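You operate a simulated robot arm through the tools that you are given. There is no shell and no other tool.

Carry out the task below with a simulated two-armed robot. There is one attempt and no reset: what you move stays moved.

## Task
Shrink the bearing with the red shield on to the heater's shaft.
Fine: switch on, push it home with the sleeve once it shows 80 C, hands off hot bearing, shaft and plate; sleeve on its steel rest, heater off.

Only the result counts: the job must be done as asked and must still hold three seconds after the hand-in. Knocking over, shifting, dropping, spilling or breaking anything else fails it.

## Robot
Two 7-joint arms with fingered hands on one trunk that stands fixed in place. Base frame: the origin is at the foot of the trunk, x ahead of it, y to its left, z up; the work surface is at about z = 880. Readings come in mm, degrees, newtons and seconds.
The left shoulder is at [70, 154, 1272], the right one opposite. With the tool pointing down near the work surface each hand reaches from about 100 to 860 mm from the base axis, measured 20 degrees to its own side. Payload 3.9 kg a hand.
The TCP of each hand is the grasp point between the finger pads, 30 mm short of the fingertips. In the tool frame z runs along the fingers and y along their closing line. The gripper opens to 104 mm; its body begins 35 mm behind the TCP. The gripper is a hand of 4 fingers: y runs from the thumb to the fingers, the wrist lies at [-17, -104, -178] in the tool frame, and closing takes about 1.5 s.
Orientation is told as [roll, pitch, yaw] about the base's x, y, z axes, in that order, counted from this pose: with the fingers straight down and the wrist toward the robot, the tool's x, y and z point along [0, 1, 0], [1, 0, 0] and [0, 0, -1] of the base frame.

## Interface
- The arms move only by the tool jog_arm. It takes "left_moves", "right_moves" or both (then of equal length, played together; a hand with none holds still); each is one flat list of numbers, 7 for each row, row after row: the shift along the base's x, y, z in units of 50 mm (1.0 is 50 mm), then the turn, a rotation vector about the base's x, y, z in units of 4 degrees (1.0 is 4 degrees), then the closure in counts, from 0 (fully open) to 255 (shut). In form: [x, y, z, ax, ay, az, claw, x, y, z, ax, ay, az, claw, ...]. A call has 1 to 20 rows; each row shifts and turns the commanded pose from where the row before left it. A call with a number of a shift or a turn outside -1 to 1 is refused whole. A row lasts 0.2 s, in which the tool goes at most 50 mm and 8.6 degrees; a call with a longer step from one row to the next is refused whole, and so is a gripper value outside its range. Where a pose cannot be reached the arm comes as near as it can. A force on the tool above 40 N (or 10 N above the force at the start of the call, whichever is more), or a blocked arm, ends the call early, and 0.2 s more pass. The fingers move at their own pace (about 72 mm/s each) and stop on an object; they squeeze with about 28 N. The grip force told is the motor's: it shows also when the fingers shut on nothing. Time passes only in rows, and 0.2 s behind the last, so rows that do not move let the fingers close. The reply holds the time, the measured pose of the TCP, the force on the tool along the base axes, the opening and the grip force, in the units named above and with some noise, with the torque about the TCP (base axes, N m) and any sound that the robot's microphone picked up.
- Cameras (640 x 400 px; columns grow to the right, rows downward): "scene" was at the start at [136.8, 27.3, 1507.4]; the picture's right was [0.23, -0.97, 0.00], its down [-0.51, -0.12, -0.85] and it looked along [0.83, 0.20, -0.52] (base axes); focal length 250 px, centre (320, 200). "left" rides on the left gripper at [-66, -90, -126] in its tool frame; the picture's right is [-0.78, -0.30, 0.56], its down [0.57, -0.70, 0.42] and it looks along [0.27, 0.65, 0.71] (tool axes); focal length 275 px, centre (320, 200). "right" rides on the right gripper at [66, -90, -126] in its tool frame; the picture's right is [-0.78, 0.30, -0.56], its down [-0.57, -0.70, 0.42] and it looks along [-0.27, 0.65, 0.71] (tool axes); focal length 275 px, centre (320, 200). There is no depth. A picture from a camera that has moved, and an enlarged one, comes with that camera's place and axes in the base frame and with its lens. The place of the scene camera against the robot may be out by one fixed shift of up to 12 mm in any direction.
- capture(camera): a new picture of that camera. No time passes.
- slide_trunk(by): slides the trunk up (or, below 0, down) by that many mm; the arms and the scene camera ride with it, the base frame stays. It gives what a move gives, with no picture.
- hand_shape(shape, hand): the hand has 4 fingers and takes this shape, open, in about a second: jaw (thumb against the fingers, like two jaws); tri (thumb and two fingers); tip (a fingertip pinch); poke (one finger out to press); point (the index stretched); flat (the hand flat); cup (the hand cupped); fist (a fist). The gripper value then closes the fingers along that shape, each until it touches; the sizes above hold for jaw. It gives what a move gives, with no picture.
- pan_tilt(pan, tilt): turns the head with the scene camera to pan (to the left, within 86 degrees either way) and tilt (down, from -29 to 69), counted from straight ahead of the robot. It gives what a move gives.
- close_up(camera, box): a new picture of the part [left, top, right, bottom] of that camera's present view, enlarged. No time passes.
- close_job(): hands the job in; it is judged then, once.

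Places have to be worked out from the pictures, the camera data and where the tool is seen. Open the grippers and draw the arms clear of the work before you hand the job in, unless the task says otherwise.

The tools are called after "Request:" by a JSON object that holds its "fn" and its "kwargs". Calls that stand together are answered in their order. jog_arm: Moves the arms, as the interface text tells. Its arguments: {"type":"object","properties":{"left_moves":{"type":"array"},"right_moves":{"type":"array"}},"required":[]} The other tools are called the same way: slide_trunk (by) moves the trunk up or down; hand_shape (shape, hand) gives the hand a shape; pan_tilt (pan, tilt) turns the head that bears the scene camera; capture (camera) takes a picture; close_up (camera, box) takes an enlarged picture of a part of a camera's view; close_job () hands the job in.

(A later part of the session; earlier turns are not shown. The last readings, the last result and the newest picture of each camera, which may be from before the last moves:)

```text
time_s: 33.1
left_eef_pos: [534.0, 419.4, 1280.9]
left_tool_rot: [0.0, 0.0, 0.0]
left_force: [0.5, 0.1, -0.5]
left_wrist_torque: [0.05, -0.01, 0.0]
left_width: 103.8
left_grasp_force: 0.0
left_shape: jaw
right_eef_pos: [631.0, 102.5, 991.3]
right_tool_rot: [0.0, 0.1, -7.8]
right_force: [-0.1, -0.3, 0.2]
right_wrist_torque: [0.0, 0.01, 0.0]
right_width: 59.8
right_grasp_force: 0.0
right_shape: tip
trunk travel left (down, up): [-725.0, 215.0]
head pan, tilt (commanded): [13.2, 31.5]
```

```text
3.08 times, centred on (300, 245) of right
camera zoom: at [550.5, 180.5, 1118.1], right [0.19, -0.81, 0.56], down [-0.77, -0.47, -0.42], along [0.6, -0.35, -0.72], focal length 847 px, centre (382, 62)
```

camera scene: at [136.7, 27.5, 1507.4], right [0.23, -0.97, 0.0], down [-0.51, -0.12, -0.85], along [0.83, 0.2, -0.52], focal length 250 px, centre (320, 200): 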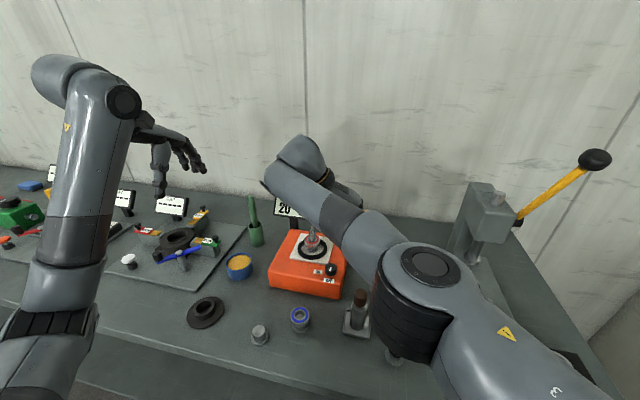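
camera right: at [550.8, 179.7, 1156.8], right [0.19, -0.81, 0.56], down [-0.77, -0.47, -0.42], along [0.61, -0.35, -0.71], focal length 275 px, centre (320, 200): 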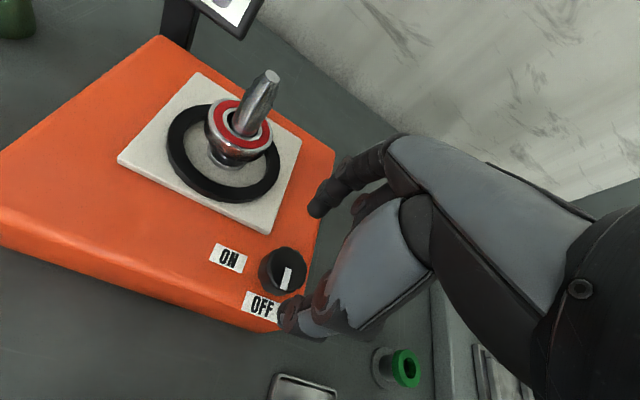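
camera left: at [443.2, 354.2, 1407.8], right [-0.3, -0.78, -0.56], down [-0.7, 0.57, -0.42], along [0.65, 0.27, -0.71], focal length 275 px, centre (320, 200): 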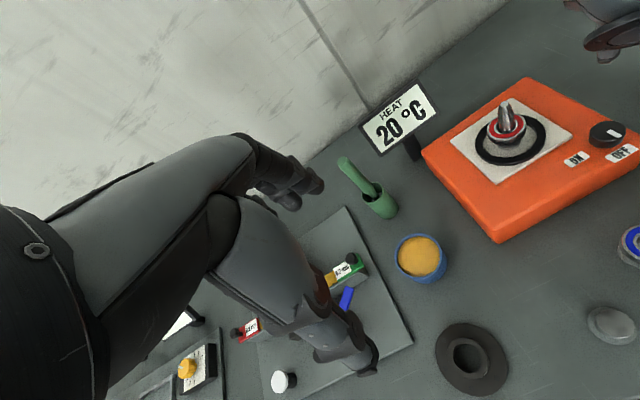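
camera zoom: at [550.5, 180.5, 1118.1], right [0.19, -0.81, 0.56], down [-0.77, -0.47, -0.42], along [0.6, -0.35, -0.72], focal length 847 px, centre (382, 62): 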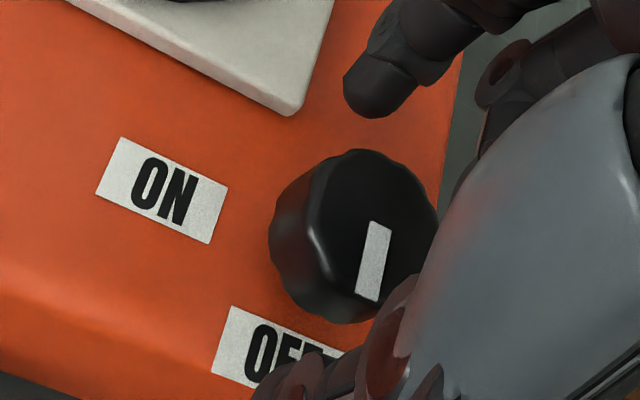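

Index and thumb now straddle the cap with the plate clear. I close the pinch.

Request:
{"fn": "jog_arm", "kwargs": {"right_moves": [0, 0, 0, 0, 0, 0, 255, 0, 0, 0, 0, 0, 0, 255, 0, 0, 0, 0, 0, 0, 255, 0, 0, 0, 0, 0, 0, 255, 0, 0, 0, 0, 0, 0, 255]}}

Request:
{"fn": "close_up", "kwargs": {"camera": "left", "box": [460, 40, 640, 200]}}

Request:
{"fn": "close_up", "kwargs": {"camera": "right", "box": [220, 180, 380, 310]}}

```text
time_s: 34.3
left_eef_pos: [534.5, 420.7, 1281.9]
left_tool_rot: [0.0, 0.0, 0.2]
left_force: [-0.3, -0.4, -0.5]
left_wrist_torque: [0.02, 0.01, 0.02]
left_width: 103.6
left_grasp_force: 0.1
left_shape: jaw
right_eef_pos: [630.8, 104.2, 992.4]
right_tool_rot: [0.0, 0.0, -7.8]
right_force: [-0.1, 2.8, -3.2]
right_wrist_torque: [0.04, -0.01, -0.07]
right_width: 27.5
right_grasp_force: 28.1
right_shape: tip
trunk travel left (down, up): [-725.0, 215.0]
head pan, tilt (commanded): [13.2, 31.5]
```

```text
2.50 times, centred on (550, 120) of left
camera zoom: at [443.5, 354.9, 1407.4], right [-0.3, -0.78, -0.56], down [-0.7, 0.57, -0.42], along [0.65, 0.27, -0.71], focal length 688 px, centre (-255, 400)
```

zoom: 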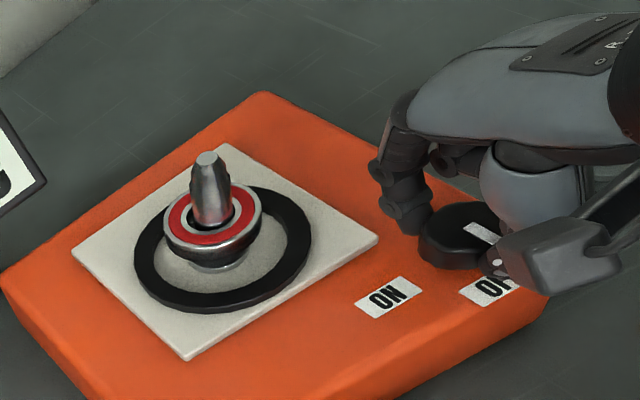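

```text
3.08 times, centred on (300, 245) of right
camera zoom: at [550.5, 181.3, 1118.1], right [0.19, -0.81, 0.56], down [-0.77, -0.47, -0.42], along [0.6, -0.35, -0.72], focal length 847 px, centre (382, 62)
```

zoom: 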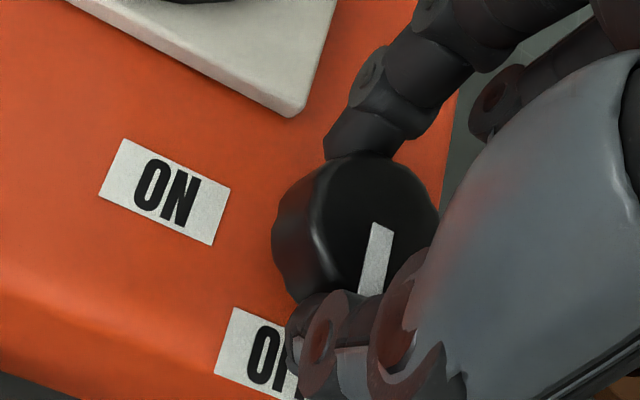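

The cap is pinched at 28 N. First stroke: rotate −48° about the vertical.

Request:
{"fn": "jog_arm", "kwargs": {"right_moves": [0, 0, 0, 0, 0, -1, 255, 0, 0, 0, 0, 0, -1, 255, 0, 0, 0, 0, 0, -1, 255, 0, 0, 0, 0, 0, -1, 255, 0, 0, 0, 0, 0, -1, 255, 0, 0, 0, 0, 0, -1, 255, 0, 0, 0, 0, 0, -1, 255, 0, 0, 0, 0, 0, -1, 255, 0, 0, 0, 0, 0, -1, 255, 0, 0, 0, 0, 0, -1, 255, 0, 0, 0, 0, 0, -1, 255, 0, 0, 0, 0, 0, -1, 255]}}

Request:
{"fn": "capture", "kwargs": {"camera": "left"}}

Request:
{"fn": "close_up", "kwargs": {"camera": "left", "box": [460, 40, 640, 200]}}

Request:
{"fn": "close_up", "kwargs": {"camera": "right", "box": [200, 180, 380, 330]}}

```text
time_s: 35.5
left_eef_pos: [535.3, 422.3, 1281.4]
left_tool_rot: [-0.4, -0.1, -0.5]
left_force: [0.1, 0.1, 0.4]
left_wrist_torque: [-0.01, 0.01, 0.03]
left_width: 103.9
left_grasp_force: 0.1
left_shape: jaw
right_eef_pos: [641.2, 87.6, 993.7]
right_tool_rot: [-0.7, -1.9, -28.9]
right_force: [-20.2, 24.6, 5.8]
right_wrist_torque: [0.65, 0.76, 0.1]
right_width: 33.9
right_grasp_force: 28.0
right_shape: tip
trunk travel left (down, up): [-725.0, 215.0]
head pan, tilt (commanded): [13.2, 31.5]
stopped in row 6 (right hand): the force on the tool passed its limit at 41 N (the readings are from after the stop); the commanded pose is now the measured one
```

```text
taken
camera left: at [444.4, 358.7, 1406.2], right [-0.3, -0.78, -0.55], down [-0.7, 0.58, -0.43], along [0.65, 0.25, -0.71], focal length 275 px, centre (320, 200)
```

left: 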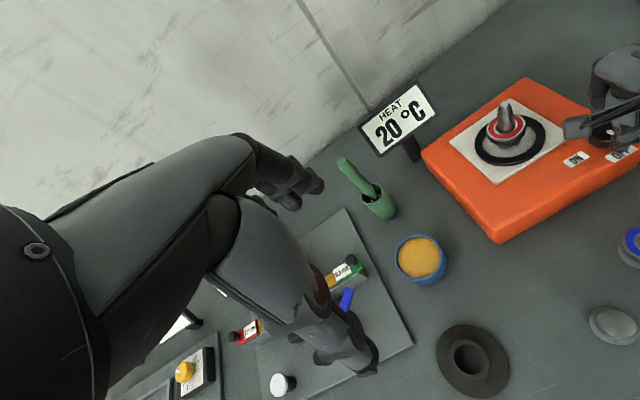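

```text
2.50 times, centred on (550, 120) of left
camera zoom: at [444.4, 358.7, 1406.2], right [-0.3, -0.78, -0.55], down [-0.7, 0.58, -0.43], along [0.65, 0.25, -0.71], focal length 688 px, centre (-255, 400)
```

zoom: 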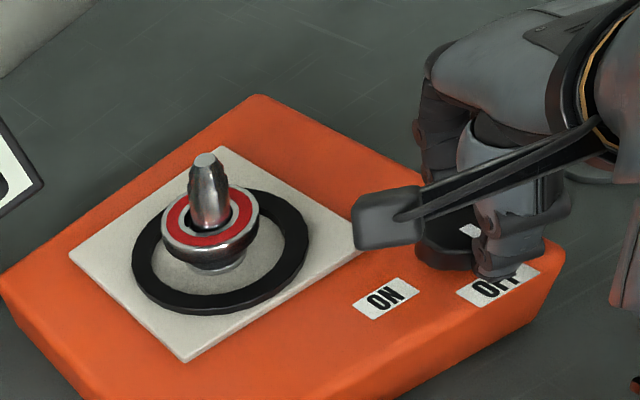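

```text
2.67 times, centred on (290, 255) of right
camera zoom: at [590.4, 192.8, 1116.0], right [-0.13, -0.81, 0.58], down [-0.88, -0.17, -0.44], along [0.45, -0.56, -0.69], focal length 734 px, centre (400, 53)
```

zoom: 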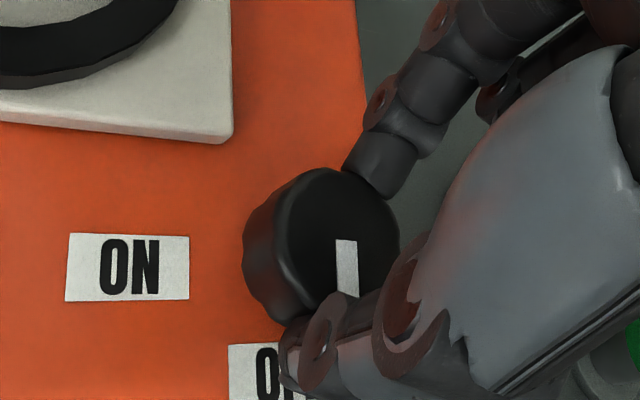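

The stroke stopped at 41 N: the hand drifted [+10, −16] mm off axis, which suggests the arm was obstructed rather than the knob. I check the scene view before doing anything else.

Request:
{"fn": "capture", "kwargs": {"camera": "scene"}}

Request:
{"fn": "capture", "kwargs": {"camera": "right"}}

```text
taken
camera scene: at [133.5, 39.2, 1507.5], right [0.24, -0.97, 0.01], down [-0.51, -0.13, -0.85], along [0.83, 0.2, -0.52], focal length 250 px, centre (320, 200)
```

scene: 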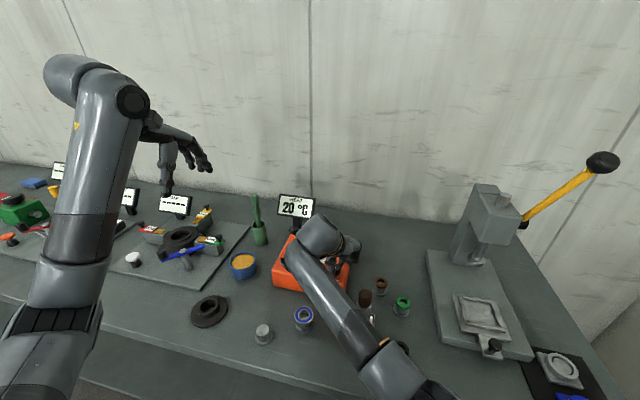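

```text
taken
camera right: at [590.4, 192.8, 1116.0], right [-0.13, -0.81, 0.58], down [-0.88, -0.17, -0.44], along [0.45, -0.56, -0.69], focal length 275 px, centre (320, 200)
```

right: 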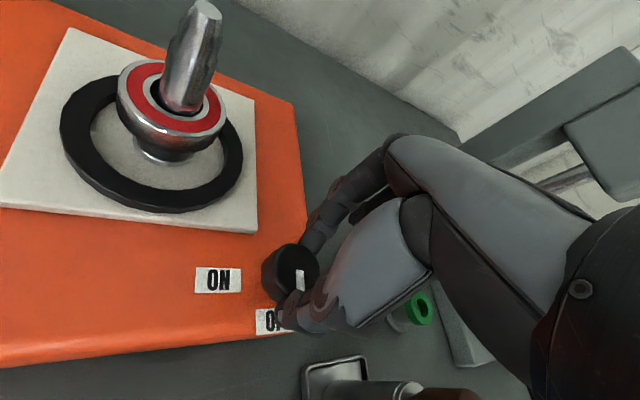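

The knob turned only ~12° and the arm seems to have hit its own joint limit at this low height (the drift direction matches the free-air test); nothing else was touched and the sleeve still stands. I release the knob and lift the right hand straight up.

Request:
{"fn": "jog_arm", "kwargs": {"right_moves": [0, 0, 0, 0, 0, 0, 180, 0, 0, 0, 0, 0, 0, 108, 0, 0, 0, 0, 0, 0, 80, 0, 0, 0, 0, 0, 0, 80]}}

Request:
{"fn": "capture", "kwargs": {"camera": "right"}}

Request:
{"fn": "capture", "kwargs": {"camera": "scene"}}

```text
time_s: 36.5
left_eef_pos: [534.3, 420.2, 1284.4]
left_tool_rot: [0.0, -0.2, -0.1]
left_force: [0.6, -0.2, 0.5]
left_wrist_torque: [0.0, -0.05, 0.01]
left_width: 103.7
left_grasp_force: 0.1
left_shape: jaw
right_eef_pos: [641.8, 79.4, 990.2]
right_tool_rot: [-1.3, -1.9, -29.2]
right_force: [0.2, -0.2, -0.3]
right_wrist_torque: [-0.04, -0.03, -0.04]
right_width: 70.8
right_grasp_force: 0.1
right_shape: tip
trunk travel left (down, up): [-725.0, 215.0]
head pan, tilt (commanded): [13.2, 31.5]
```

```text
taken
camera right: at [592.7, 184.7, 1110.5], right [-0.13, -0.8, 0.58], down [-0.88, -0.17, -0.43], along [0.45, -0.57, -0.69], focal length 275 px, centre (320, 200)
```

right: 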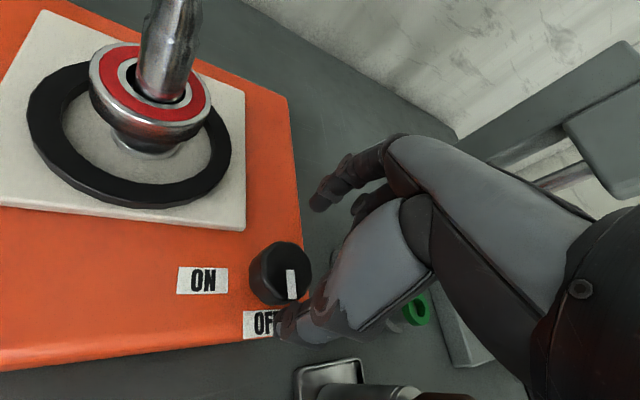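

```text
taken
camera scene: at [134.3, 30.5, 1507.5], right [0.23, -0.97, 0.0], down [-0.51, -0.12, -0.85], along [0.83, 0.19, -0.52], focal length 250 px, centre (320, 200)
```

scene: 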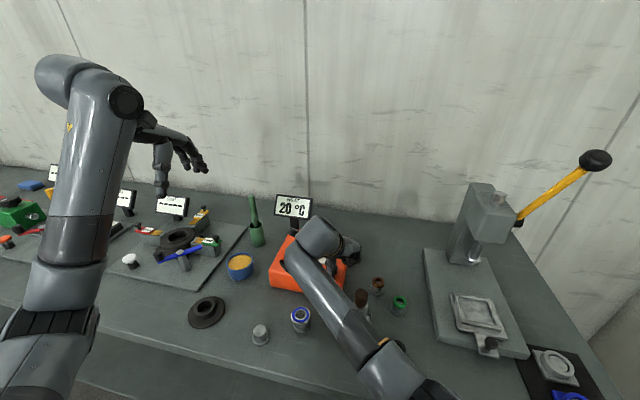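

The force vanished and the display is still 20 °C. I lift the right hand straight up, level it and move it back to the right, then check that knob and heater haven't shifted.

Request:
{"fn": "jog_arm", "kwargs": {"right_moves": [0, 0, 0.5, 0, 0, 0, 80, 0, 0, 0.8, 0, 0, 0, 80, 0, 0, 0.8, 0, 0, 1, 80, -0.3, -0.4, 0.6, 0, 0, 1, 80, -0.4, -0.5, 0.4, 0, 0, 1, 80, -0.5, -0.6, 0.2, 0, 0, 1, 80, -0.5, -0.6, 0.2, 0, 0, 1, 80, -0.5, -0.6, 0.2, 0, 0, 1, 80, -0.5, -0.6, 0.1, 0, 0, 1, 80, -0.3, -0.3, 0, 0.325, 0.475, 0.3, 80]}}

Request:
{"fn": "close_up", "kwargs": {"camera": "scene", "box": [260, 220, 360, 310]}}

Request:
{"fn": "close_up", "kwargs": {"camera": "left", "box": [460, 40, 640, 200]}}

Request:
{"fn": "capture", "kwargs": {"camera": "right"}}

```text
time_s: 38.7
left_eef_pos: [537.9, 414.0, 1282.8]
left_tool_rot: [0.1, 0.0, -0.4]
left_force: [-1.1, -1.6, -0.5]
left_wrist_torque: [-0.02, 0.02, -0.02]
left_width: 103.9
left_grasp_force: 0.2
left_shape: jaw
right_eef_pos: [519.6, -143.4, 1184.5]
right_tool_rot: [-8.5, -4.5, -5.5]
right_force: [-0.8, 0.1, 0.1]
right_wrist_torque: [0.01, -0.02, 0.0]
right_width: 71.0
right_grasp_force: 0.0
right_shape: tip
right hand out of reach, approached as far as the arm can: row 10
trunk travel left (down, up): [-725.0, 215.0]
head pan, tilt (commanded): [13.2, 31.5]
stopped in row 10 (right hand): the arm was blocked; the commanded pose is now the measured one
```

```text
4.44 times, centred on (310, 265) of scene
camera zoom: at [136.7, 25.8, 1507.4], right [0.23, -0.97, 0.0], down [-0.51, -0.12, -0.85], along [0.83, 0.2, -0.52], focal length 1110 px, centre (364, -89)
```

zoom: 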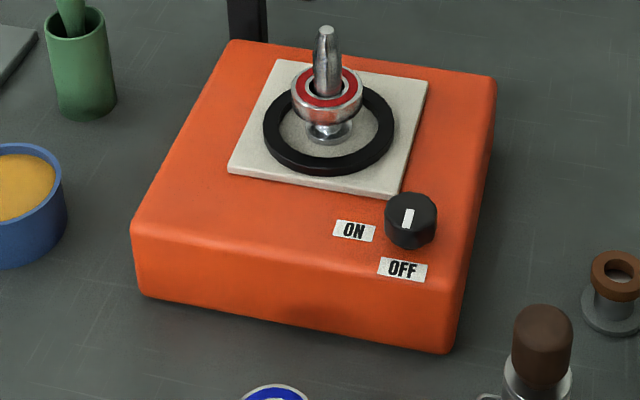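

```text
2.50 times, centred on (550, 120) of left
camera zoom: at [446.5, 348.8, 1408.0], right [-0.3, -0.77, -0.56], down [-0.7, 0.58, -0.42], along [0.65, 0.26, -0.71], focal length 688 px, centre (-255, 400)
```

zoom: 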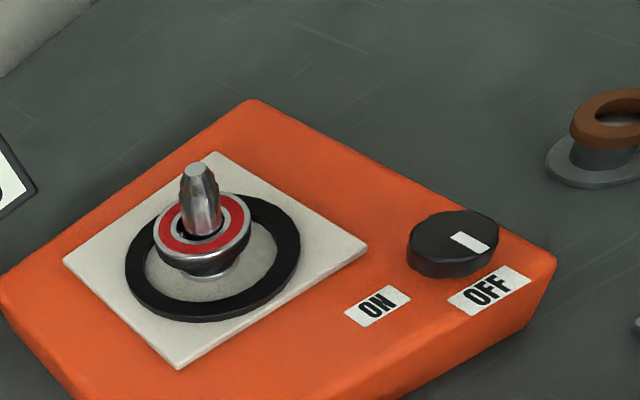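

```text
taken
camera right: at [428.0, -51.2, 1291.2], right [0.17, -0.71, 0.69], down [-0.73, -0.56, -0.39], along [0.66, -0.43, -0.61], focal length 275 px, centre (320, 200)
```

right: 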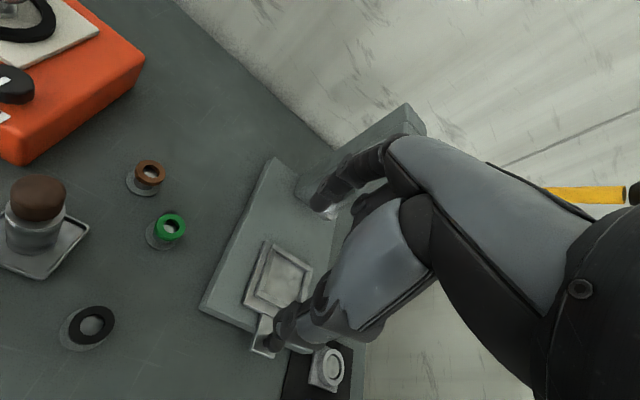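

The right arm stopped in an awkward posture near [520, −143, 1184]. I look at the whole scene to see what its elbow is doing.

Request:
{"fn": "capture", "kwargs": {"camera": "scene"}}

Request:
{"fn": "pan_tilt", "kwargs": {"pan": -25, "tilt": 40}}

Request:
{"fn": "capture", "kwargs": {"camera": "scene"}}

```text
taken
camera scene: at [136.7, 25.8, 1507.4], right [0.23, -0.97, 0.0], down [-0.51, -0.12, -0.85], along [0.83, 0.2, -0.52], focal length 250 px, centre (320, 200)
```

scene: 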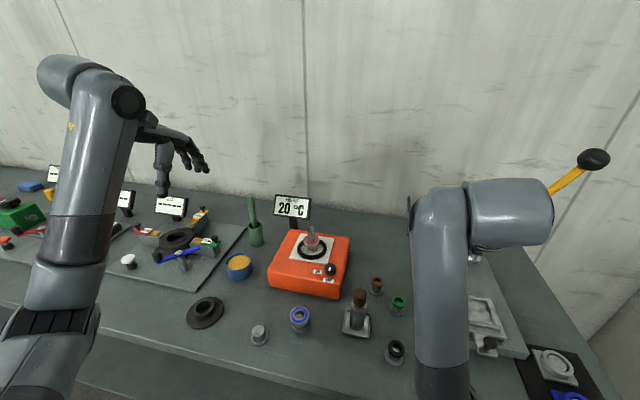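

```text
time_s: 39.7
left_eef_pos: [537.2, 414.5, 1281.5]
left_tool_rot: [0.1, 0.0, -0.4]
left_force: [0.3, 0.4, -0.2]
left_wrist_torque: [-0.02, -0.02, 0.02]
left_width: 103.8
left_grasp_force: 0.1
left_shape: jaw
right_eef_pos: [519.3, -142.5, 1184.7]
right_tool_rot: [-8.3, -4.6, -5.6]
right_force: [0.1, 0.0, 0.2]
right_wrist_torque: [0.02, -0.03, 0.01]
right_width: 71.1
right_grasp_force: 0.1
right_shape: tip
trunk travel left (down, up): [-725.0, 215.0]
head pan, tilt (commanded): [-25.0, 40.0]
```

```text
taken
camera scene: at [126.3, -29.1, 1494.4], right [-0.42, -0.91, 0.0], down [-0.58, 0.27, -0.77], along [0.69, -0.32, -0.64], focal length 250 px, centre (320, 200)
```

scene: 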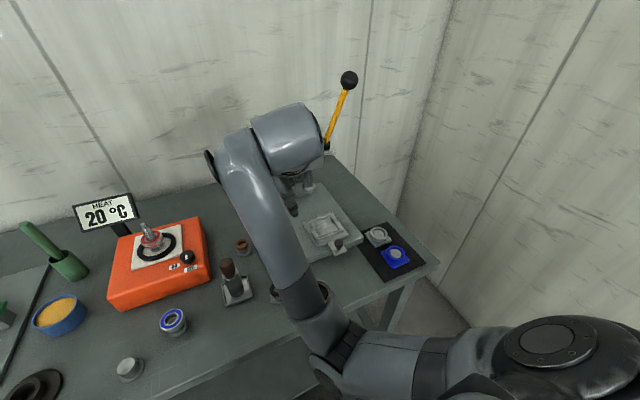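

The right elbow had dropped in front of the table and the forearm leaned on the table edge; that explains the blockage. I raise the right hand back toward its starting pose and level it so the elbow comes up.

Request:
{"fn": "jog_arm", "kwargs": {"right_moves": [0.25, 0.1, 0.68, 0.53, 0.28, 0.34, 80, 0.25, 0.1, 0.68, 0.53, 0.28, 0.34, 80, 0.25, 0.1, 0.68, 0.53, 0.28, 0.34, 80, 0.25, 0.1, 0.68, 0.53, 0.28, 0.34, 80, 0.25, 0.1, 0.68, 0, 0, 0, 80, 0.25, 0.1, 0.68, 0, 0, 0, 80]}}

Request:
{"fn": "capture", "kwargs": {"camera": "scene"}}

```text
time_s: 41.1
left_eef_pos: [536.6, 417.5, 1281.9]
left_tool_rot: [-0.1, 0.0, -0.4]
left_force: [0.5, 0.3, -0.3]
left_wrist_torque: [-0.03, -0.04, -0.02]
left_width: 103.7
left_grasp_force: 0.0
left_shape: jaw
right_eef_pos: [623.2, -124.6, 1374.3]
right_tool_rot: [-0.6, 0.6, -1.5]
right_force: [-0.4, 0.6, -0.2]
right_wrist_torque: [-0.03, -0.01, -0.01]
right_width: 71.1
right_grasp_force: 0.0
right_shape: tip
right hand out of reach, approached as far as the arm can: row 2, 3, 4
trunk travel left (down, up): [-725.0, 215.0]
head pan, tilt (commanded): [-25.0, 40.0]
```

```text
taken
camera scene: at [126.4, -27.4, 1494.4], right [-0.42, -0.91, 0.0], down [-0.58, 0.27, -0.77], along [0.69, -0.32, -0.64], focal length 250 px, centre (320, 200)
```

scene: 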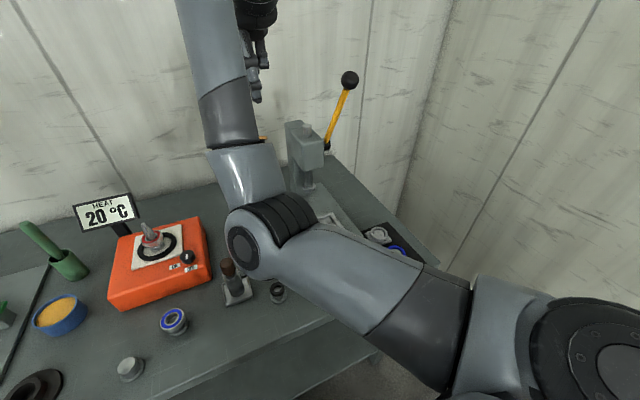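

The elbow has flipped inward (toward the centre), an awkward arm posture. I swing it back out by drawing the hand back to the right with a positive yaw, high above everything.

Request:
{"fn": "jog_arm", "kwargs": {"right_moves": [-0.3, -0.167, -0.04, 0, 0, 1, 80, -0.3, -0.167, -0.04, 0, 0, 1, 80, -0.3, -0.167, -0.04, 0, 0, 1, 80, -0.3, -0.167, -0.04, 0, 0, 1, 80, -0.3, -0.167, -0.04, 0, 0, 1, 80, -0.3, -0.167, -0.04, 0, 0, 1, 80, -0.3, -0.167, -0.04, 0, 0, 1, 80, -0.3, -0.167, -0.04, 0, 0, 1, 80, -0.3, -0.167, -0.04, 0, 0, 1, 80, -0.3, -0.167, -0.04, 0, 0, 1, 80, -0.3, -0.167, -0.04, 0, 0, 1, 80, -0.3, -0.167, -0.04, 0, 0, 1, 80, -0.3, -0.167, -0.04, 0, 0, 1, 80, -0.3, -0.167, -0.04, 0, 0, 1, 80, -0.3, -0.167, -0.04, 0, 0, 1, 80]}}

Request:
{"fn": "capture", "kwargs": {"camera": "scene"}}

```text
time_s: 41.8
left_eef_pos: [537.8, 414.0, 1282.3]
left_tool_rot: [0.0, 0.1, -0.4]
left_force: [0.4, 0.5, -0.3]
left_wrist_torque: [-0.02, -0.01, 0.0]
left_width: 103.6
left_grasp_force: 0.0
left_shape: jaw
right_eef_pos: [598.8, -217.0, 1372.1]
right_tool_rot: [-0.2, 0.2, 0.1]
right_force: [0.9, 0.9, 0.3]
right_wrist_torque: [-0.03, -0.02, -0.03]
right_width: 71.1
right_grasp_force: 0.0
right_shape: tip
right hand out of reach, approached as far as the arm can: row 3
trunk travel left (down, up): [-725.0, 215.0]
head pan, tilt (commanded): [-25.0, 40.0]
stopped in row 3 (right hand): the arm was blocked; the commanded pose is now the measured one
```

```text
taken
camera scene: at [126.9, -29.5, 1494.3], right [-0.42, -0.91, 0.0], down [-0.58, 0.27, -0.77], along [0.69, -0.32, -0.64], focal length 250 px, centre (320, 200)
```

scene: 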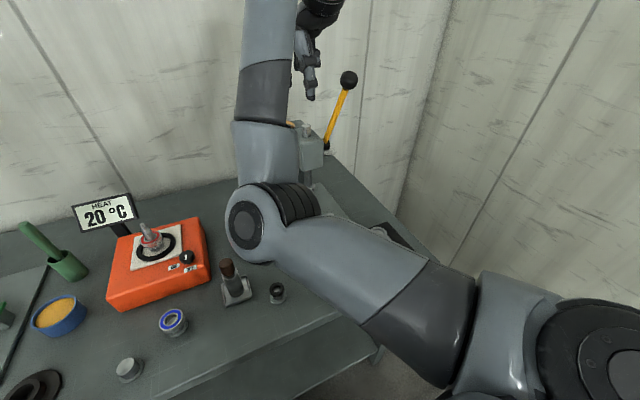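

The arm is at some joint limit with this elbow posture. I try small pure translations back toward the body, without rotation, and watch the elbow.

Request:
{"fn": "jog_arm", "kwargs": {"right_moves": [-0.4, 0, 0, 0, 0, 0, 80, -0.4, 0, 0, 0, 0, 0, 80, -0.4, 0, 0, 0, 0, 0, 80, -0.4, 0, 0, 0, 0, 0, 80, -0.4, 0, 0, 0, 0, 0, 80]}}

Request:
{"fn": "capture", "kwargs": {"camera": "scene"}}

```text
time_s: 42.7
left_eef_pos: [539.2, 415.7, 1283.6]
left_tool_rot: [0.0, 0.0, -0.4]
left_force: [0.8, 0.1, 0.2]
left_wrist_torque: [0.02, -0.01, 0.01]
left_width: 103.8
left_grasp_force: 0.1
left_shape: jaw
right_eef_pos: [541.1, -299.6, 1333.3]
right_tool_rot: [-0.8, 5.2, -9.7]
right_force: [0.3, -0.3, 0.1]
right_wrist_torque: [0.02, 0.02, 0.0]
right_width: 71.2
right_grasp_force: 0.0
right_shape: tip
right hand out of reach, approached as far as the arm can: row 3, 4
trunk travel left (down, up): [-725.0, 215.0]
head pan, tilt (commanded): [-25.0, 40.0]
stopped in row 4 (right hand): the arm was blocked; the commanded pose is now the measured one
```

```text
taken
camera scene: at [126.5, -29.0, 1494.4], right [-0.42, -0.91, 0.0], down [-0.58, 0.27, -0.77], along [0.69, -0.32, -0.64], focal length 250 px, centre (320, 200)
```

scene: 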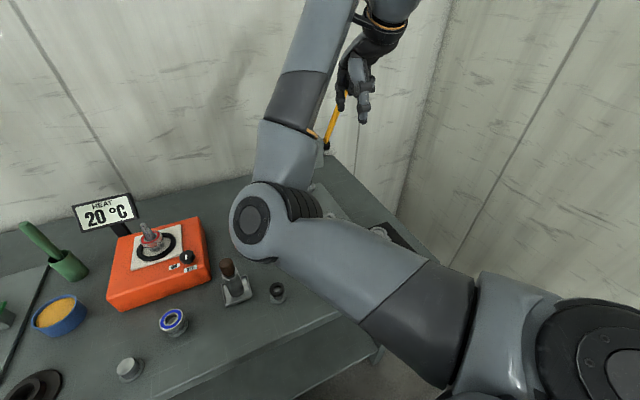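

Pure pull-back makes the hand drift sideways, so I undo that: move back toward +y, away from the press lever, then lower, to bring the elbow down beneath the shoulder again.

Request:
{"fn": "jog_arm", "kwargs": {"right_moves": [0.1, 0.7, 0.1, 0, 0, 0, 80, 0.1, 0.7, 0.1, 0, 0, 0, 80, 0.1, 0.7, 0.1, 0, 0, 0, 80, 0.1, 0.7, 0, 0, 0, 0, 80, 0.1, 0.7, 0, 0, 0, 0, 80]}}

Request:
{"fn": "capture", "kwargs": {"camera": "scene"}}

```text
time_s: 43.4
left_eef_pos: [539.6, 415.1, 1281.6]
left_tool_rot: [0.0, 0.1, -0.5]
left_force: [0.9, 0.2, 1.0]
left_wrist_torque: [0.0, 0.03, -0.02]
left_width: 103.9
left_grasp_force: 0.3
left_shape: jaw
right_eef_pos: [553.1, -277.0, 1364.9]
right_tool_rot: [0.7, 3.3, -17.5]
right_force: [0.5, -0.4, 1.0]
right_wrist_torque: [-0.01, 0.0, 0.02]
right_width: 71.2
right_grasp_force: 0.1
right_shape: tip
right hand out of reach, approached as far as the arm can: row 3
trunk travel left (down, up): [-725.0, 215.0]
head pan, tilt (commanded): [-25.0, 40.0]
stopped in row 3 (right hand): the arm was blocked; the commanded pose is now the measured one
```

```text
taken
camera scene: at [127.2, -28.4, 1494.3], right [-0.42, -0.91, 0.0], down [-0.58, 0.27, -0.77], along [0.69, -0.32, -0.64], focal length 250 px, centre (320, 200)
```

scene: 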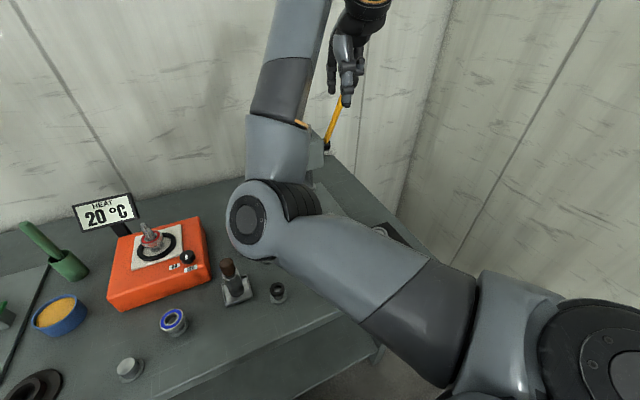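

I try lowering (well short of the press) to see if the elbow follows downward.

Request:
{"fn": "jog_arm", "kwargs": {"right_moves": [-0.1, 0.1, -0.6, 0, 0, 0, 80, -0.1, 0.1, -0.6, 0, 0, 0, 80, -0.1, 0.1, -0.6, 0, 0, 0, 80]}}

Request:
{"fn": "capture", "kwargs": {"camera": "scene"}}

```text
time_s: 44.4
left_eef_pos: [537.7, 414.8, 1281.6]
left_tool_rot: [0.1, 0.0, -0.4]
left_force: [0.4, -0.1, -0.4]
left_wrist_torque: [0.0, 0.0, 0.03]
left_width: 103.7
left_grasp_force: 0.0
left_shape: jaw
right_eef_pos: [531.3, -301.3, 1291.1]
right_tool_rot: [0.5, 1.3, -22.7]
right_force: [0.9, 0.4, 0.1]
right_wrist_torque: [0.01, 0.04, -0.01]
right_width: 71.1
right_grasp_force: 0.0
right_shape: tip
trunk travel left (down, up): [-725.0, 215.0]
head pan, tilt (commanded): [-25.0, 40.0]
stopped in row 3 (right hand): the arm was blocked; the commanded pose is now the measured one
```

```text
taken
camera scene: at [126.4, -28.7, 1494.4], right [-0.42, -0.91, 0.0], down [-0.58, 0.27, -0.77], along [0.69, -0.32, -0.64], focal length 250 px, centre (320, 200)
```

scene: 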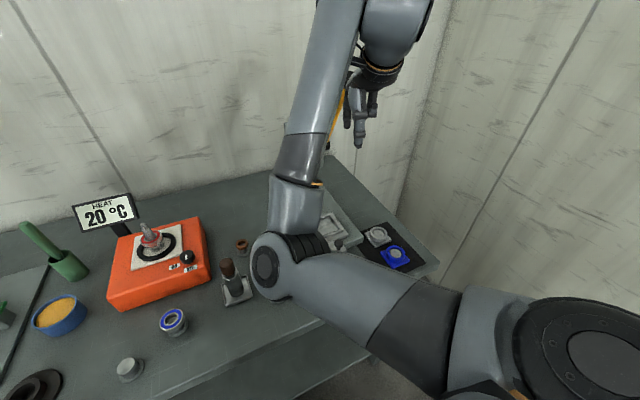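

Lowering does bring the elbow down. The press lever's ball is near [621, −330, 1347], close to the hand, so I now move away from it: toward +y and down, in small steps.

Request:
{"fn": "jog_arm", "kwargs": {"right_moves": [-0.2, 0.4, -0.3, 0, 0, 0, 80, -0.2, 0.4, -0.3, 0, 0, 0, 80, -0.2, 0.4, -0.3, 0, 0, 0, 80]}}

Request:
{"fn": "capture", "kwargs": {"camera": "scene"}}

```text
time_s: 45.4
left_eef_pos: [537.0, 415.2, 1281.9]
left_tool_rot: [-0.1, -0.1, -0.4]
left_force: [0.4, 0.4, 0.2]
left_wrist_torque: [0.0, 0.0, 0.0]
left_width: 104.1
left_grasp_force: 0.0
left_shape: jaw
right_eef_pos: [516.1, -292.1, 1259.3]
right_tool_rot: [-1.0, -1.5, -27.5]
right_force: [-0.1, 0.2, -0.2]
right_wrist_torque: [-0.02, -0.01, 0.03]
right_width: 71.2
right_grasp_force: 0.2
right_shape: tip
right hand out of reach, approached as far as the arm can: row 2, 3
trunk travel left (down, up): [-725.0, 215.0]
head pan, tilt (commanded): [-25.0, 40.0]
stopped in row 3 (right hand): the arm was blocked; the commanded pose is now the measured one
```

```text
taken
camera scene: at [125.9, -29.1, 1494.5], right [-0.42, -0.91, 0.0], down [-0.58, 0.27, -0.77], along [0.69, -0.32, -0.64], focal length 250 px, centre (320, 200)
```

scene: 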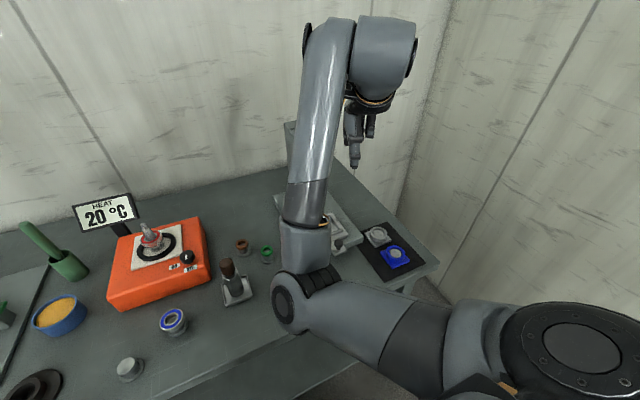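

The elbow is now lower and the hand is away from the lever. I try a few degrees of positive yaw here to swing the elbow outward.

Request:
{"fn": "jog_arm", "kwargs": {"right_moves": [-0.1, 0, -0.2, 0, 0, 0.6, 80, -0.1, 0, -0.2, 0, 0, 0.6, 80, -0.1, 0, -0.2, 0, 0, 0.6, 80, -0.1, 0, -0.2, 0, 0, 0.6, 80]}}

Request:
{"fn": "capture", "kwargs": {"camera": "scene"}}

```text
time_s: 46.4
left_eef_pos: [536.3, 415.3, 1281.6]
left_tool_rot: [-0.1, -0.1, -0.4]
left_force: [0.8, 0.1, -0.4]
left_wrist_torque: [-0.03, -0.01, -0.02]
left_width: 103.7
left_grasp_force: 0.0
left_shape: jaw
right_eef_pos: [496.4, -310.5, 1229.9]
right_tool_rot: [-1.8, -3.0, -20.0]
right_force: [0.6, 0.1, -0.2]
right_wrist_torque: [-0.03, -0.01, 0.03]
right_width: 71.3
right_grasp_force: 0.0
right_shape: tip
trunk travel left (down, up): [-725.0, 215.0]
head pan, tilt (commanded): [-25.0, 40.0]
```

```text
taken
camera scene: at [126.2, -29.4, 1494.4], right [-0.42, -0.91, 0.0], down [-0.58, 0.27, -0.77], along [0.69, -0.32, -0.64], focal length 250 px, centre (320, 200)
```

scene: 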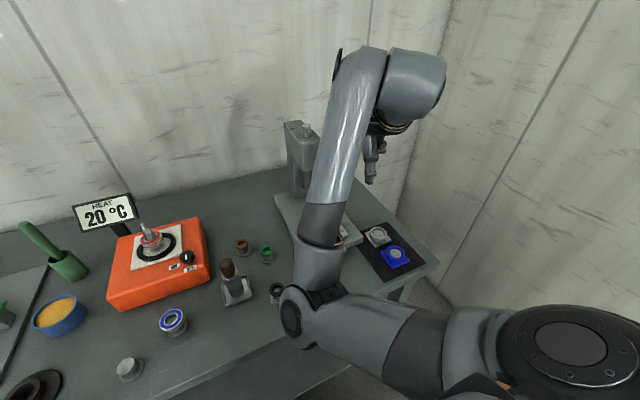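

That worked without blocking. I continue with more positive yaw and a slight pull back.

Request:
{"fn": "jog_arm", "kwargs": {"right_moves": [-0.2, 0, -0.1, 0, 0, 0.8, 80, -0.2, 0, -0.1, 0, 0, 0.8, 80, -0.2, 0, -0.1, 0, 0, 0.8, 80, -0.2, 0, -0.1, 0, 0, 0.8, 80, -0.2, 0, 0, 0, 0, 0.8, 80, -0.2, 0, 0, 0, 0, 0.8, 80]}}

Request:
{"fn": "capture", "kwargs": {"camera": "scene"}}

```text
time_s: 48.0
left_eef_pos: [537.3, 415.1, 1282.3]
left_tool_rot: [0.0, 0.1, -0.5]
left_force: [0.1, 0.5, -0.4]
left_wrist_torque: [-0.01, -0.01, 0.02]
left_width: 103.6
left_grasp_force: 0.0
left_shape: jaw
right_eef_pos: [480.5, -356.2, 1188.6]
right_tool_rot: [-4.4, -2.4, -2.8]
right_force: [0.1, -0.4, 0.6]
right_wrist_torque: [0.01, 0.02, 0.01]
right_width: 71.3
right_grasp_force: 0.0
right_shape: tip
right hand out of reach, approached as far as the arm can: row 2, 3, 4, 5, 6
trunk travel left (down, up): [-725.0, 215.0]
head pan, tilt (commanded): [-25.0, 40.0]
stopped in row 6 (right hand): the arm was blocked; the commanded pose is now the measured one
```

```text
taken
camera scene: at [126.2, -28.9, 1494.4], right [-0.42, -0.91, 0.0], down [-0.58, 0.27, -0.77], along [0.69, -0.32, -0.64], focal length 250 px, centre (320, 200)
```

scene: 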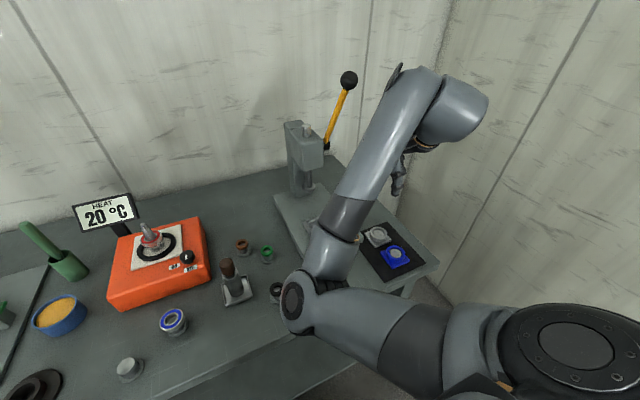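

The lever and everything else are untouched. The elbow flexion itself seems to be the limit, so I extend the arm instead: move the hand forward and to the left (+x, +y), high up.

Request:
{"fn": "jog_arm", "kwargs": {"right_moves": [0.1, 0.7, 0.1, 0, 0, 0, 80, 0.1, 0.7, 0.1, 0, 0, 0, 80, 0.3, 0.7, 0.2, 0, 0, 0, 80, 0.4, 0.7, 0.2, 0, 0, 0, 80, 0.4, 0.7, 0.2, 0, 0, 0, 80, 0.5, 0.7, 0.2, 0, 0, 0, 80]}}

Request:
{"fn": "capture", "kwargs": {"camera": "scene"}}

```text
time_s: 49.6
left_eef_pos: [538.1, 415.6, 1282.3]
left_tool_rot: [0.0, 0.0, -0.4]
left_force: [0.4, -0.4, -0.3]
left_wrist_torque: [0.02, 0.01, 0.0]
left_width: 103.5
left_grasp_force: 0.0
left_shape: jaw
right_eef_pos: [578.0, -185.3, 1241.1]
right_tool_rot: [-7.9, -3.7, -6.8]
right_force: [-0.2, 0.5, 0.4]
right_wrist_torque: [0.01, -0.02, -0.01]
right_width: 71.0
right_grasp_force: 0.1
right_shape: tip
trunk travel left (down, up): [-725.0, 215.0]
head pan, tilt (commanded): [-25.0, 40.0]
stopped in row 6 (right hand): the arm was blocked; the commanded pose is now the measured one
```

```text
taken
camera scene: at [126.1, -29.7, 1494.4], right [-0.42, -0.91, 0.0], down [-0.58, 0.27, -0.77], along [0.69, -0.32, -0.64], focal length 250 px, centre (320, 200)
```

scene: 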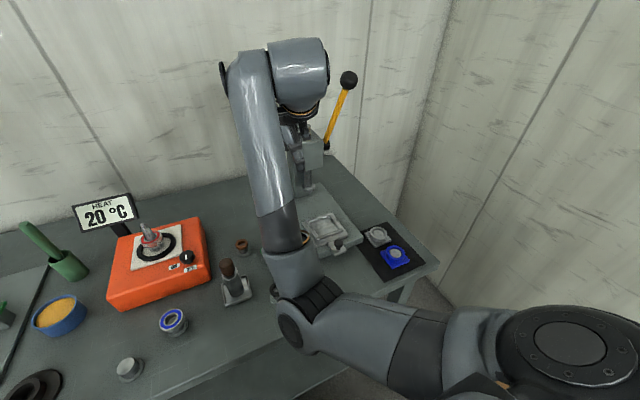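

Request:
{"fn": "jog_arm", "kwargs": {"right_moves": [0.4, 0.6, -0.1, 0, 0, 0, 80, 0.4, 0.6, -0.1, 0, 0, 0, 80, 0.5, 0.5, -0.1, 0, 0, 0, 80, 0.5, 0.5, -0.1, 0, 0, 0, 80]}}

Request:
{"fn": "capture", "kwargs": {"camera": "scene"}}

```text
time_s: 50.6
left_eef_pos: [539.0, 416.7, 1280.5]
left_tool_rot: [-0.1, 0.2, -0.4]
left_force: [0.5, 0.3, -1.6]
left_wrist_torque: [-0.05, 0.06, -0.04]
left_width: 103.8
left_grasp_force: 0.1
left_shape: jaw
right_eef_pos: [671.4, -79.6, 1218.4]
right_tool_rot: [-8.3, -3.7, -7.2]
right_force: [-0.4, -0.8, 0.7]
right_wrist_torque: [0.02, 0.0, 0.01]
right_width: 71.3
right_grasp_force: 0.1
right_shape: tip
trunk travel left (down, up): [-725.0, 215.0]
head pan, tilt (commanded): [-25.0, 40.0]
```

```text
taken
camera scene: at [127.6, -27.4, 1494.3], right [-0.42, -0.91, 0.0], down [-0.58, 0.27, -0.77], along [0.69, -0.32, -0.64], focal length 250 px, centre (320, 200)
```

scene: 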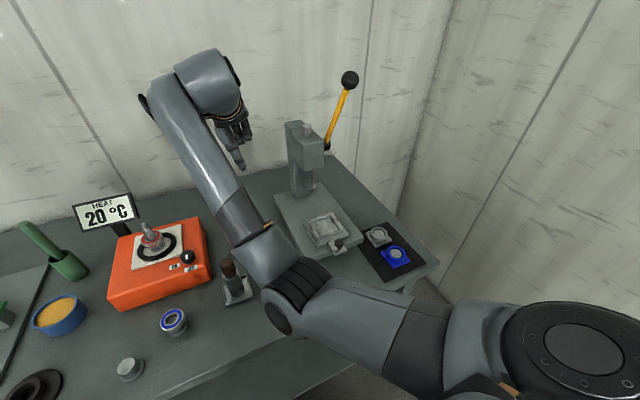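

Now unblocked and extended. Here I level the hand and add positive yaw gradually, holding the position.

Request:
{"fn": "jog_arm", "kwargs": {"right_moves": [0, 0, 0, 0.5, 0.23, 0.45, 80, 0, 0, 0, 0.5, 0.23, 0.45, 80, 0, 0, 0, 0.5, 0.23, 0.45, 80, 0, 0, 0, 0.5, 0.23, 0.45, 80, 0, 0, 0, 0, 0, 1, 80, 0, 0, 0, 0, 0, 1, 80, 0, 0, 0, 0, 0, 1, 80, 0, 0, 0, 0, 0, 1, 80]}}

Request:
{"fn": "capture", "kwargs": {"camera": "scene"}}

```text
time_s: 52.4
left_eef_pos: [537.9, 415.1, 1281.8]
left_tool_rot: [0.0, 0.1, -0.4]
left_force: [-0.1, -1.2, 0.1]
left_wrist_torque: [-0.02, -0.02, 0.02]
left_width: 103.9
left_grasp_force: 0.0
left_shape: jaw
right_eef_pos: [667.7, -71.3, 1219.9]
right_tool_rot: [0.2, 0.5, 16.7]
right_force: [0.0, 0.4, 0.3]
right_wrist_torque: [-0.01, 0.0, 0.01]
right_width: 71.0
right_grasp_force: 0.1
right_shape: tip
trunk travel left (down, up): [-725.0, 215.0]
head pan, tilt (commanded): [-25.0, 40.0]
```

```text
taken
camera scene: at [126.5, -29.1, 1494.4], right [-0.42, -0.91, 0.0], down [-0.58, 0.27, -0.77], along [0.69, -0.32, -0.64], focal length 250 px, centre (320, 200)
```

scene: 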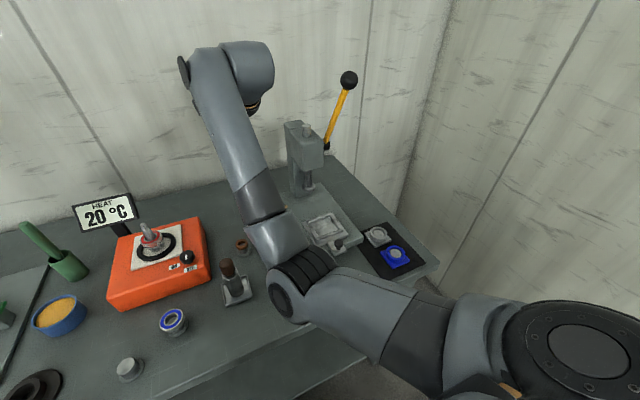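

Level again with yaw +17° and no blocking. I continue adding yaw to pull the elbow outward.

Request:
{"fn": "jog_arm", "kwargs": {"right_moves": [0, 0, 0, 0, 0, 1, 80, 0, 0, 0, 0, 0, 1, 80, 0, 0, 0, 0, 0, 1, 80, 0, 0, 0, 0, 0, 1, 80, 0, 0, 0, 0, 0, 1, 80, 0, 0, 0, 0, 0, 1, 80, 0, 0, 0, 0, 0, 1, 80, 0, 0, 0, 0, 0, 1, 80, 0, 0, 0, 0, 0, 1, 80, 0, 0, 0, 0, 0, 1, 80]}}

Request:
{"fn": "capture", "kwargs": {"camera": "scene"}}

```text
time_s: 54.6
left_eef_pos: [539.4, 414.2, 1281.6]
left_tool_rot: [0.0, 0.1, -0.5]
left_force: [1.0, 0.0, -0.6]
left_wrist_torque: [0.0, 0.03, -0.03]
left_width: 103.6
left_grasp_force: 0.1
left_shape: jaw
right_eef_pos: [668.2, -72.1, 1221.1]
right_tool_rot: [0.1, 0.5, 56.6]
right_force: [1.3, 0.4, -0.3]
right_wrist_torque: [-0.04, 0.02, 0.0]
right_width: 71.1
right_grasp_force: 0.1
right_shape: tip
trunk travel left (down, up): [-725.0, 215.0]
head pan, tilt (commanded): [-25.0, 40.0]
```

```text
taken
camera scene: at [126.7, -29.3, 1494.4], right [-0.42, -0.91, 0.0], down [-0.58, 0.27, -0.77], along [0.69, -0.32, -0.64], focal length 250 px, centre (320, 200)
```

scene: 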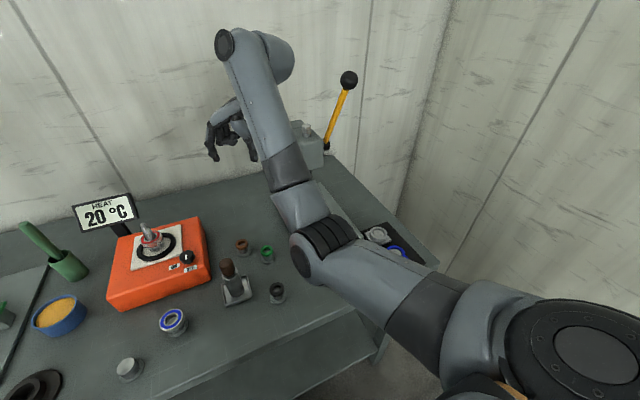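

The arm is comfortable with positive yaw (now +57°), the wrist being on the −y side, away from the plate. So I'll try the knob with yaw in the +80…+130° range instead: move above the knob at z≈1110 and test the range in the air.

Request:
{"fn": "jog_arm", "kwargs": {"right_moves": [-0.148, 0.7, -0.4, 0, 0, 1, 108, -0.148, 0.7, -0.4, 0, 0, 1, 108, -0.148, 0.7, -0.4, 0, 0, 1, 108, -0.148, 0.7, -0.4, 0, 0, 1, 108, -0.148, 0.7, -0.4, 0, 0, 1, 108, 0, 0, -0.2, 0, 0, 1, 108, 0, 0, 0, 0, 0, 1, 108, 0, 0, 0, 0, 0, 1, 108, 0, 0, 0, 0, 0, 1, 108]}}

Request:
{"fn": "capture", "kwargs": {"camera": "scene"}}

Request:
{"fn": "capture", "kwargs": {"camera": "right"}}

```text
time_s: 56.6
left_eef_pos: [537.7, 414.9, 1281.8]
left_tool_rot: [0.1, 0.2, -0.4]
left_force: [-0.2, 0.1, -0.4]
left_wrist_torque: [-0.02, -0.02, -0.02]
left_width: 103.9
left_grasp_force: 0.0
left_shape: jaw
right_eef_pos: [630.9, 101.4, 1110.0]
right_tool_rot: [0.1, 0.5, 92.6]
right_force: [0.0, -0.1, -0.1]
right_wrist_torque: [-0.02, 0.01, 0.0]
right_width: 60.1
right_grasp_force: 0.0
right_shape: tip
trunk travel left (down, up): [-725.0, 215.0]
head pan, tilt (commanded): [-25.0, 40.0]
```

```text
taken
camera scene: at [126.7, -29.2, 1494.4], right [-0.42, -0.91, 0.0], down [-0.58, 0.27, -0.77], along [0.69, -0.32, -0.64], focal length 250 px, centre (320, 200)
```

scene: 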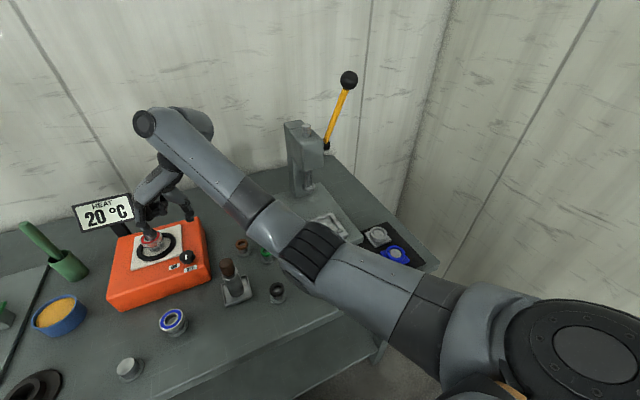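

```text
taken
camera right: at [568.2, 10.4, 1236.7], right [0.76, 0.34, 0.55], down [0.6, -0.68, -0.42], along [0.23, 0.65, -0.72], focal length 275 px, centre (320, 200)
```

right: 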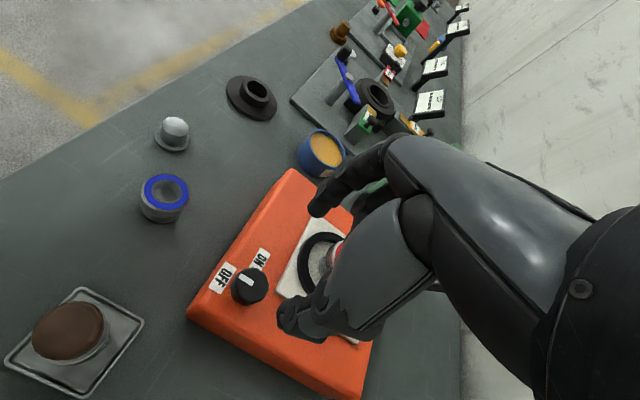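

Yaw +93° is reached exactly over the knob. I test further yaw in the air up to about +133°.

Request:
{"fn": "jog_arm", "kwargs": {"right_moves": [0, 0, 0, 0, 0, 1, 108, 0, 0, 0, 0, 0, 1, 108, 0, 0, 0, 0, 0, 1, 108, 0, 0, 0, 0, 0, 1, 108, 0, 0, 0, 0, 0, 1, 108, 0, 0, 0, 0, 0, 1, 108, 0, 0, 0, 0, 0, 1, 108, 0, 0, 0, 0, 0, 1, 108, 0, 0, 0, 0, 0, 1, 108, 0, 0, 0, 0, 0, 1, 108]}}

Request:
{"fn": "capture", "kwargs": {"camera": "scene"}}

Request:
{"fn": "capture", "kwargs": {"camera": "right"}}

```text
time_s: 58.8
left_eef_pos: [537.8, 414.0, 1281.7]
left_tool_rot: [0.0, 0.1, -0.4]
left_force: [0.6, 0.8, 0.3]
left_wrist_torque: [0.02, -0.02, 0.0]
left_width: 103.9
left_grasp_force: 0.0
left_shape: jaw
right_eef_pos: [605.1, 89.8, 1104.4]
right_tool_rot: [0.0, 0.6, 132.7]
right_force: [-0.7, -0.7, 0.1]
right_wrist_torque: [-0.02, 0.01, 0.02]
right_width: 60.4
right_grasp_force: 0.0
right_shape: tip
right hand out of reach, approached as far as the arm can: row 6, 7, 9, 10
trunk travel left (down, up): [-725.0, 215.0]
head pan, tilt (commanded): [-25.0, 40.0]
```

```text
taken
camera scene: at [126.8, -29.9, 1494.3], right [-0.42, -0.91, 0.0], down [-0.58, 0.27, -0.77], along [0.69, -0.32, -0.64], focal length 250 px, centre (320, 200)
```

scene: 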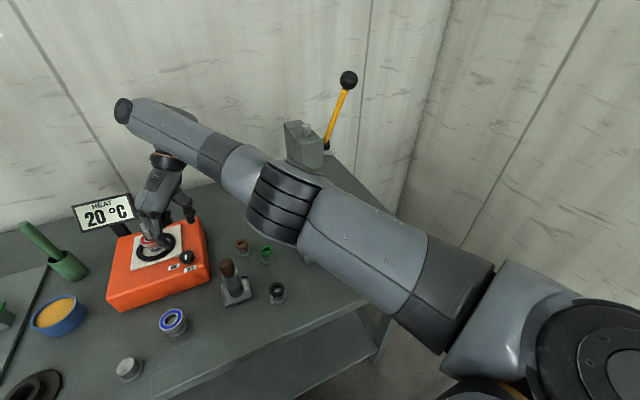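

```text
taken
camera right: at [615.6, -20.0, 1231.7], right [0.37, 0.75, 0.55], down [0.9, -0.13, -0.42], along [-0.24, 0.65, -0.72], focal length 275 px, centre (320, 200)
```

right: 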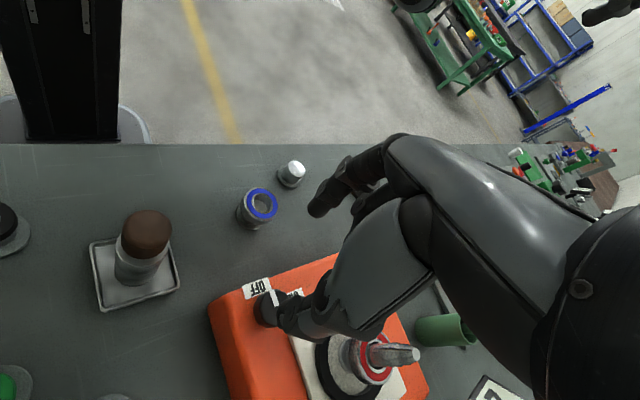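

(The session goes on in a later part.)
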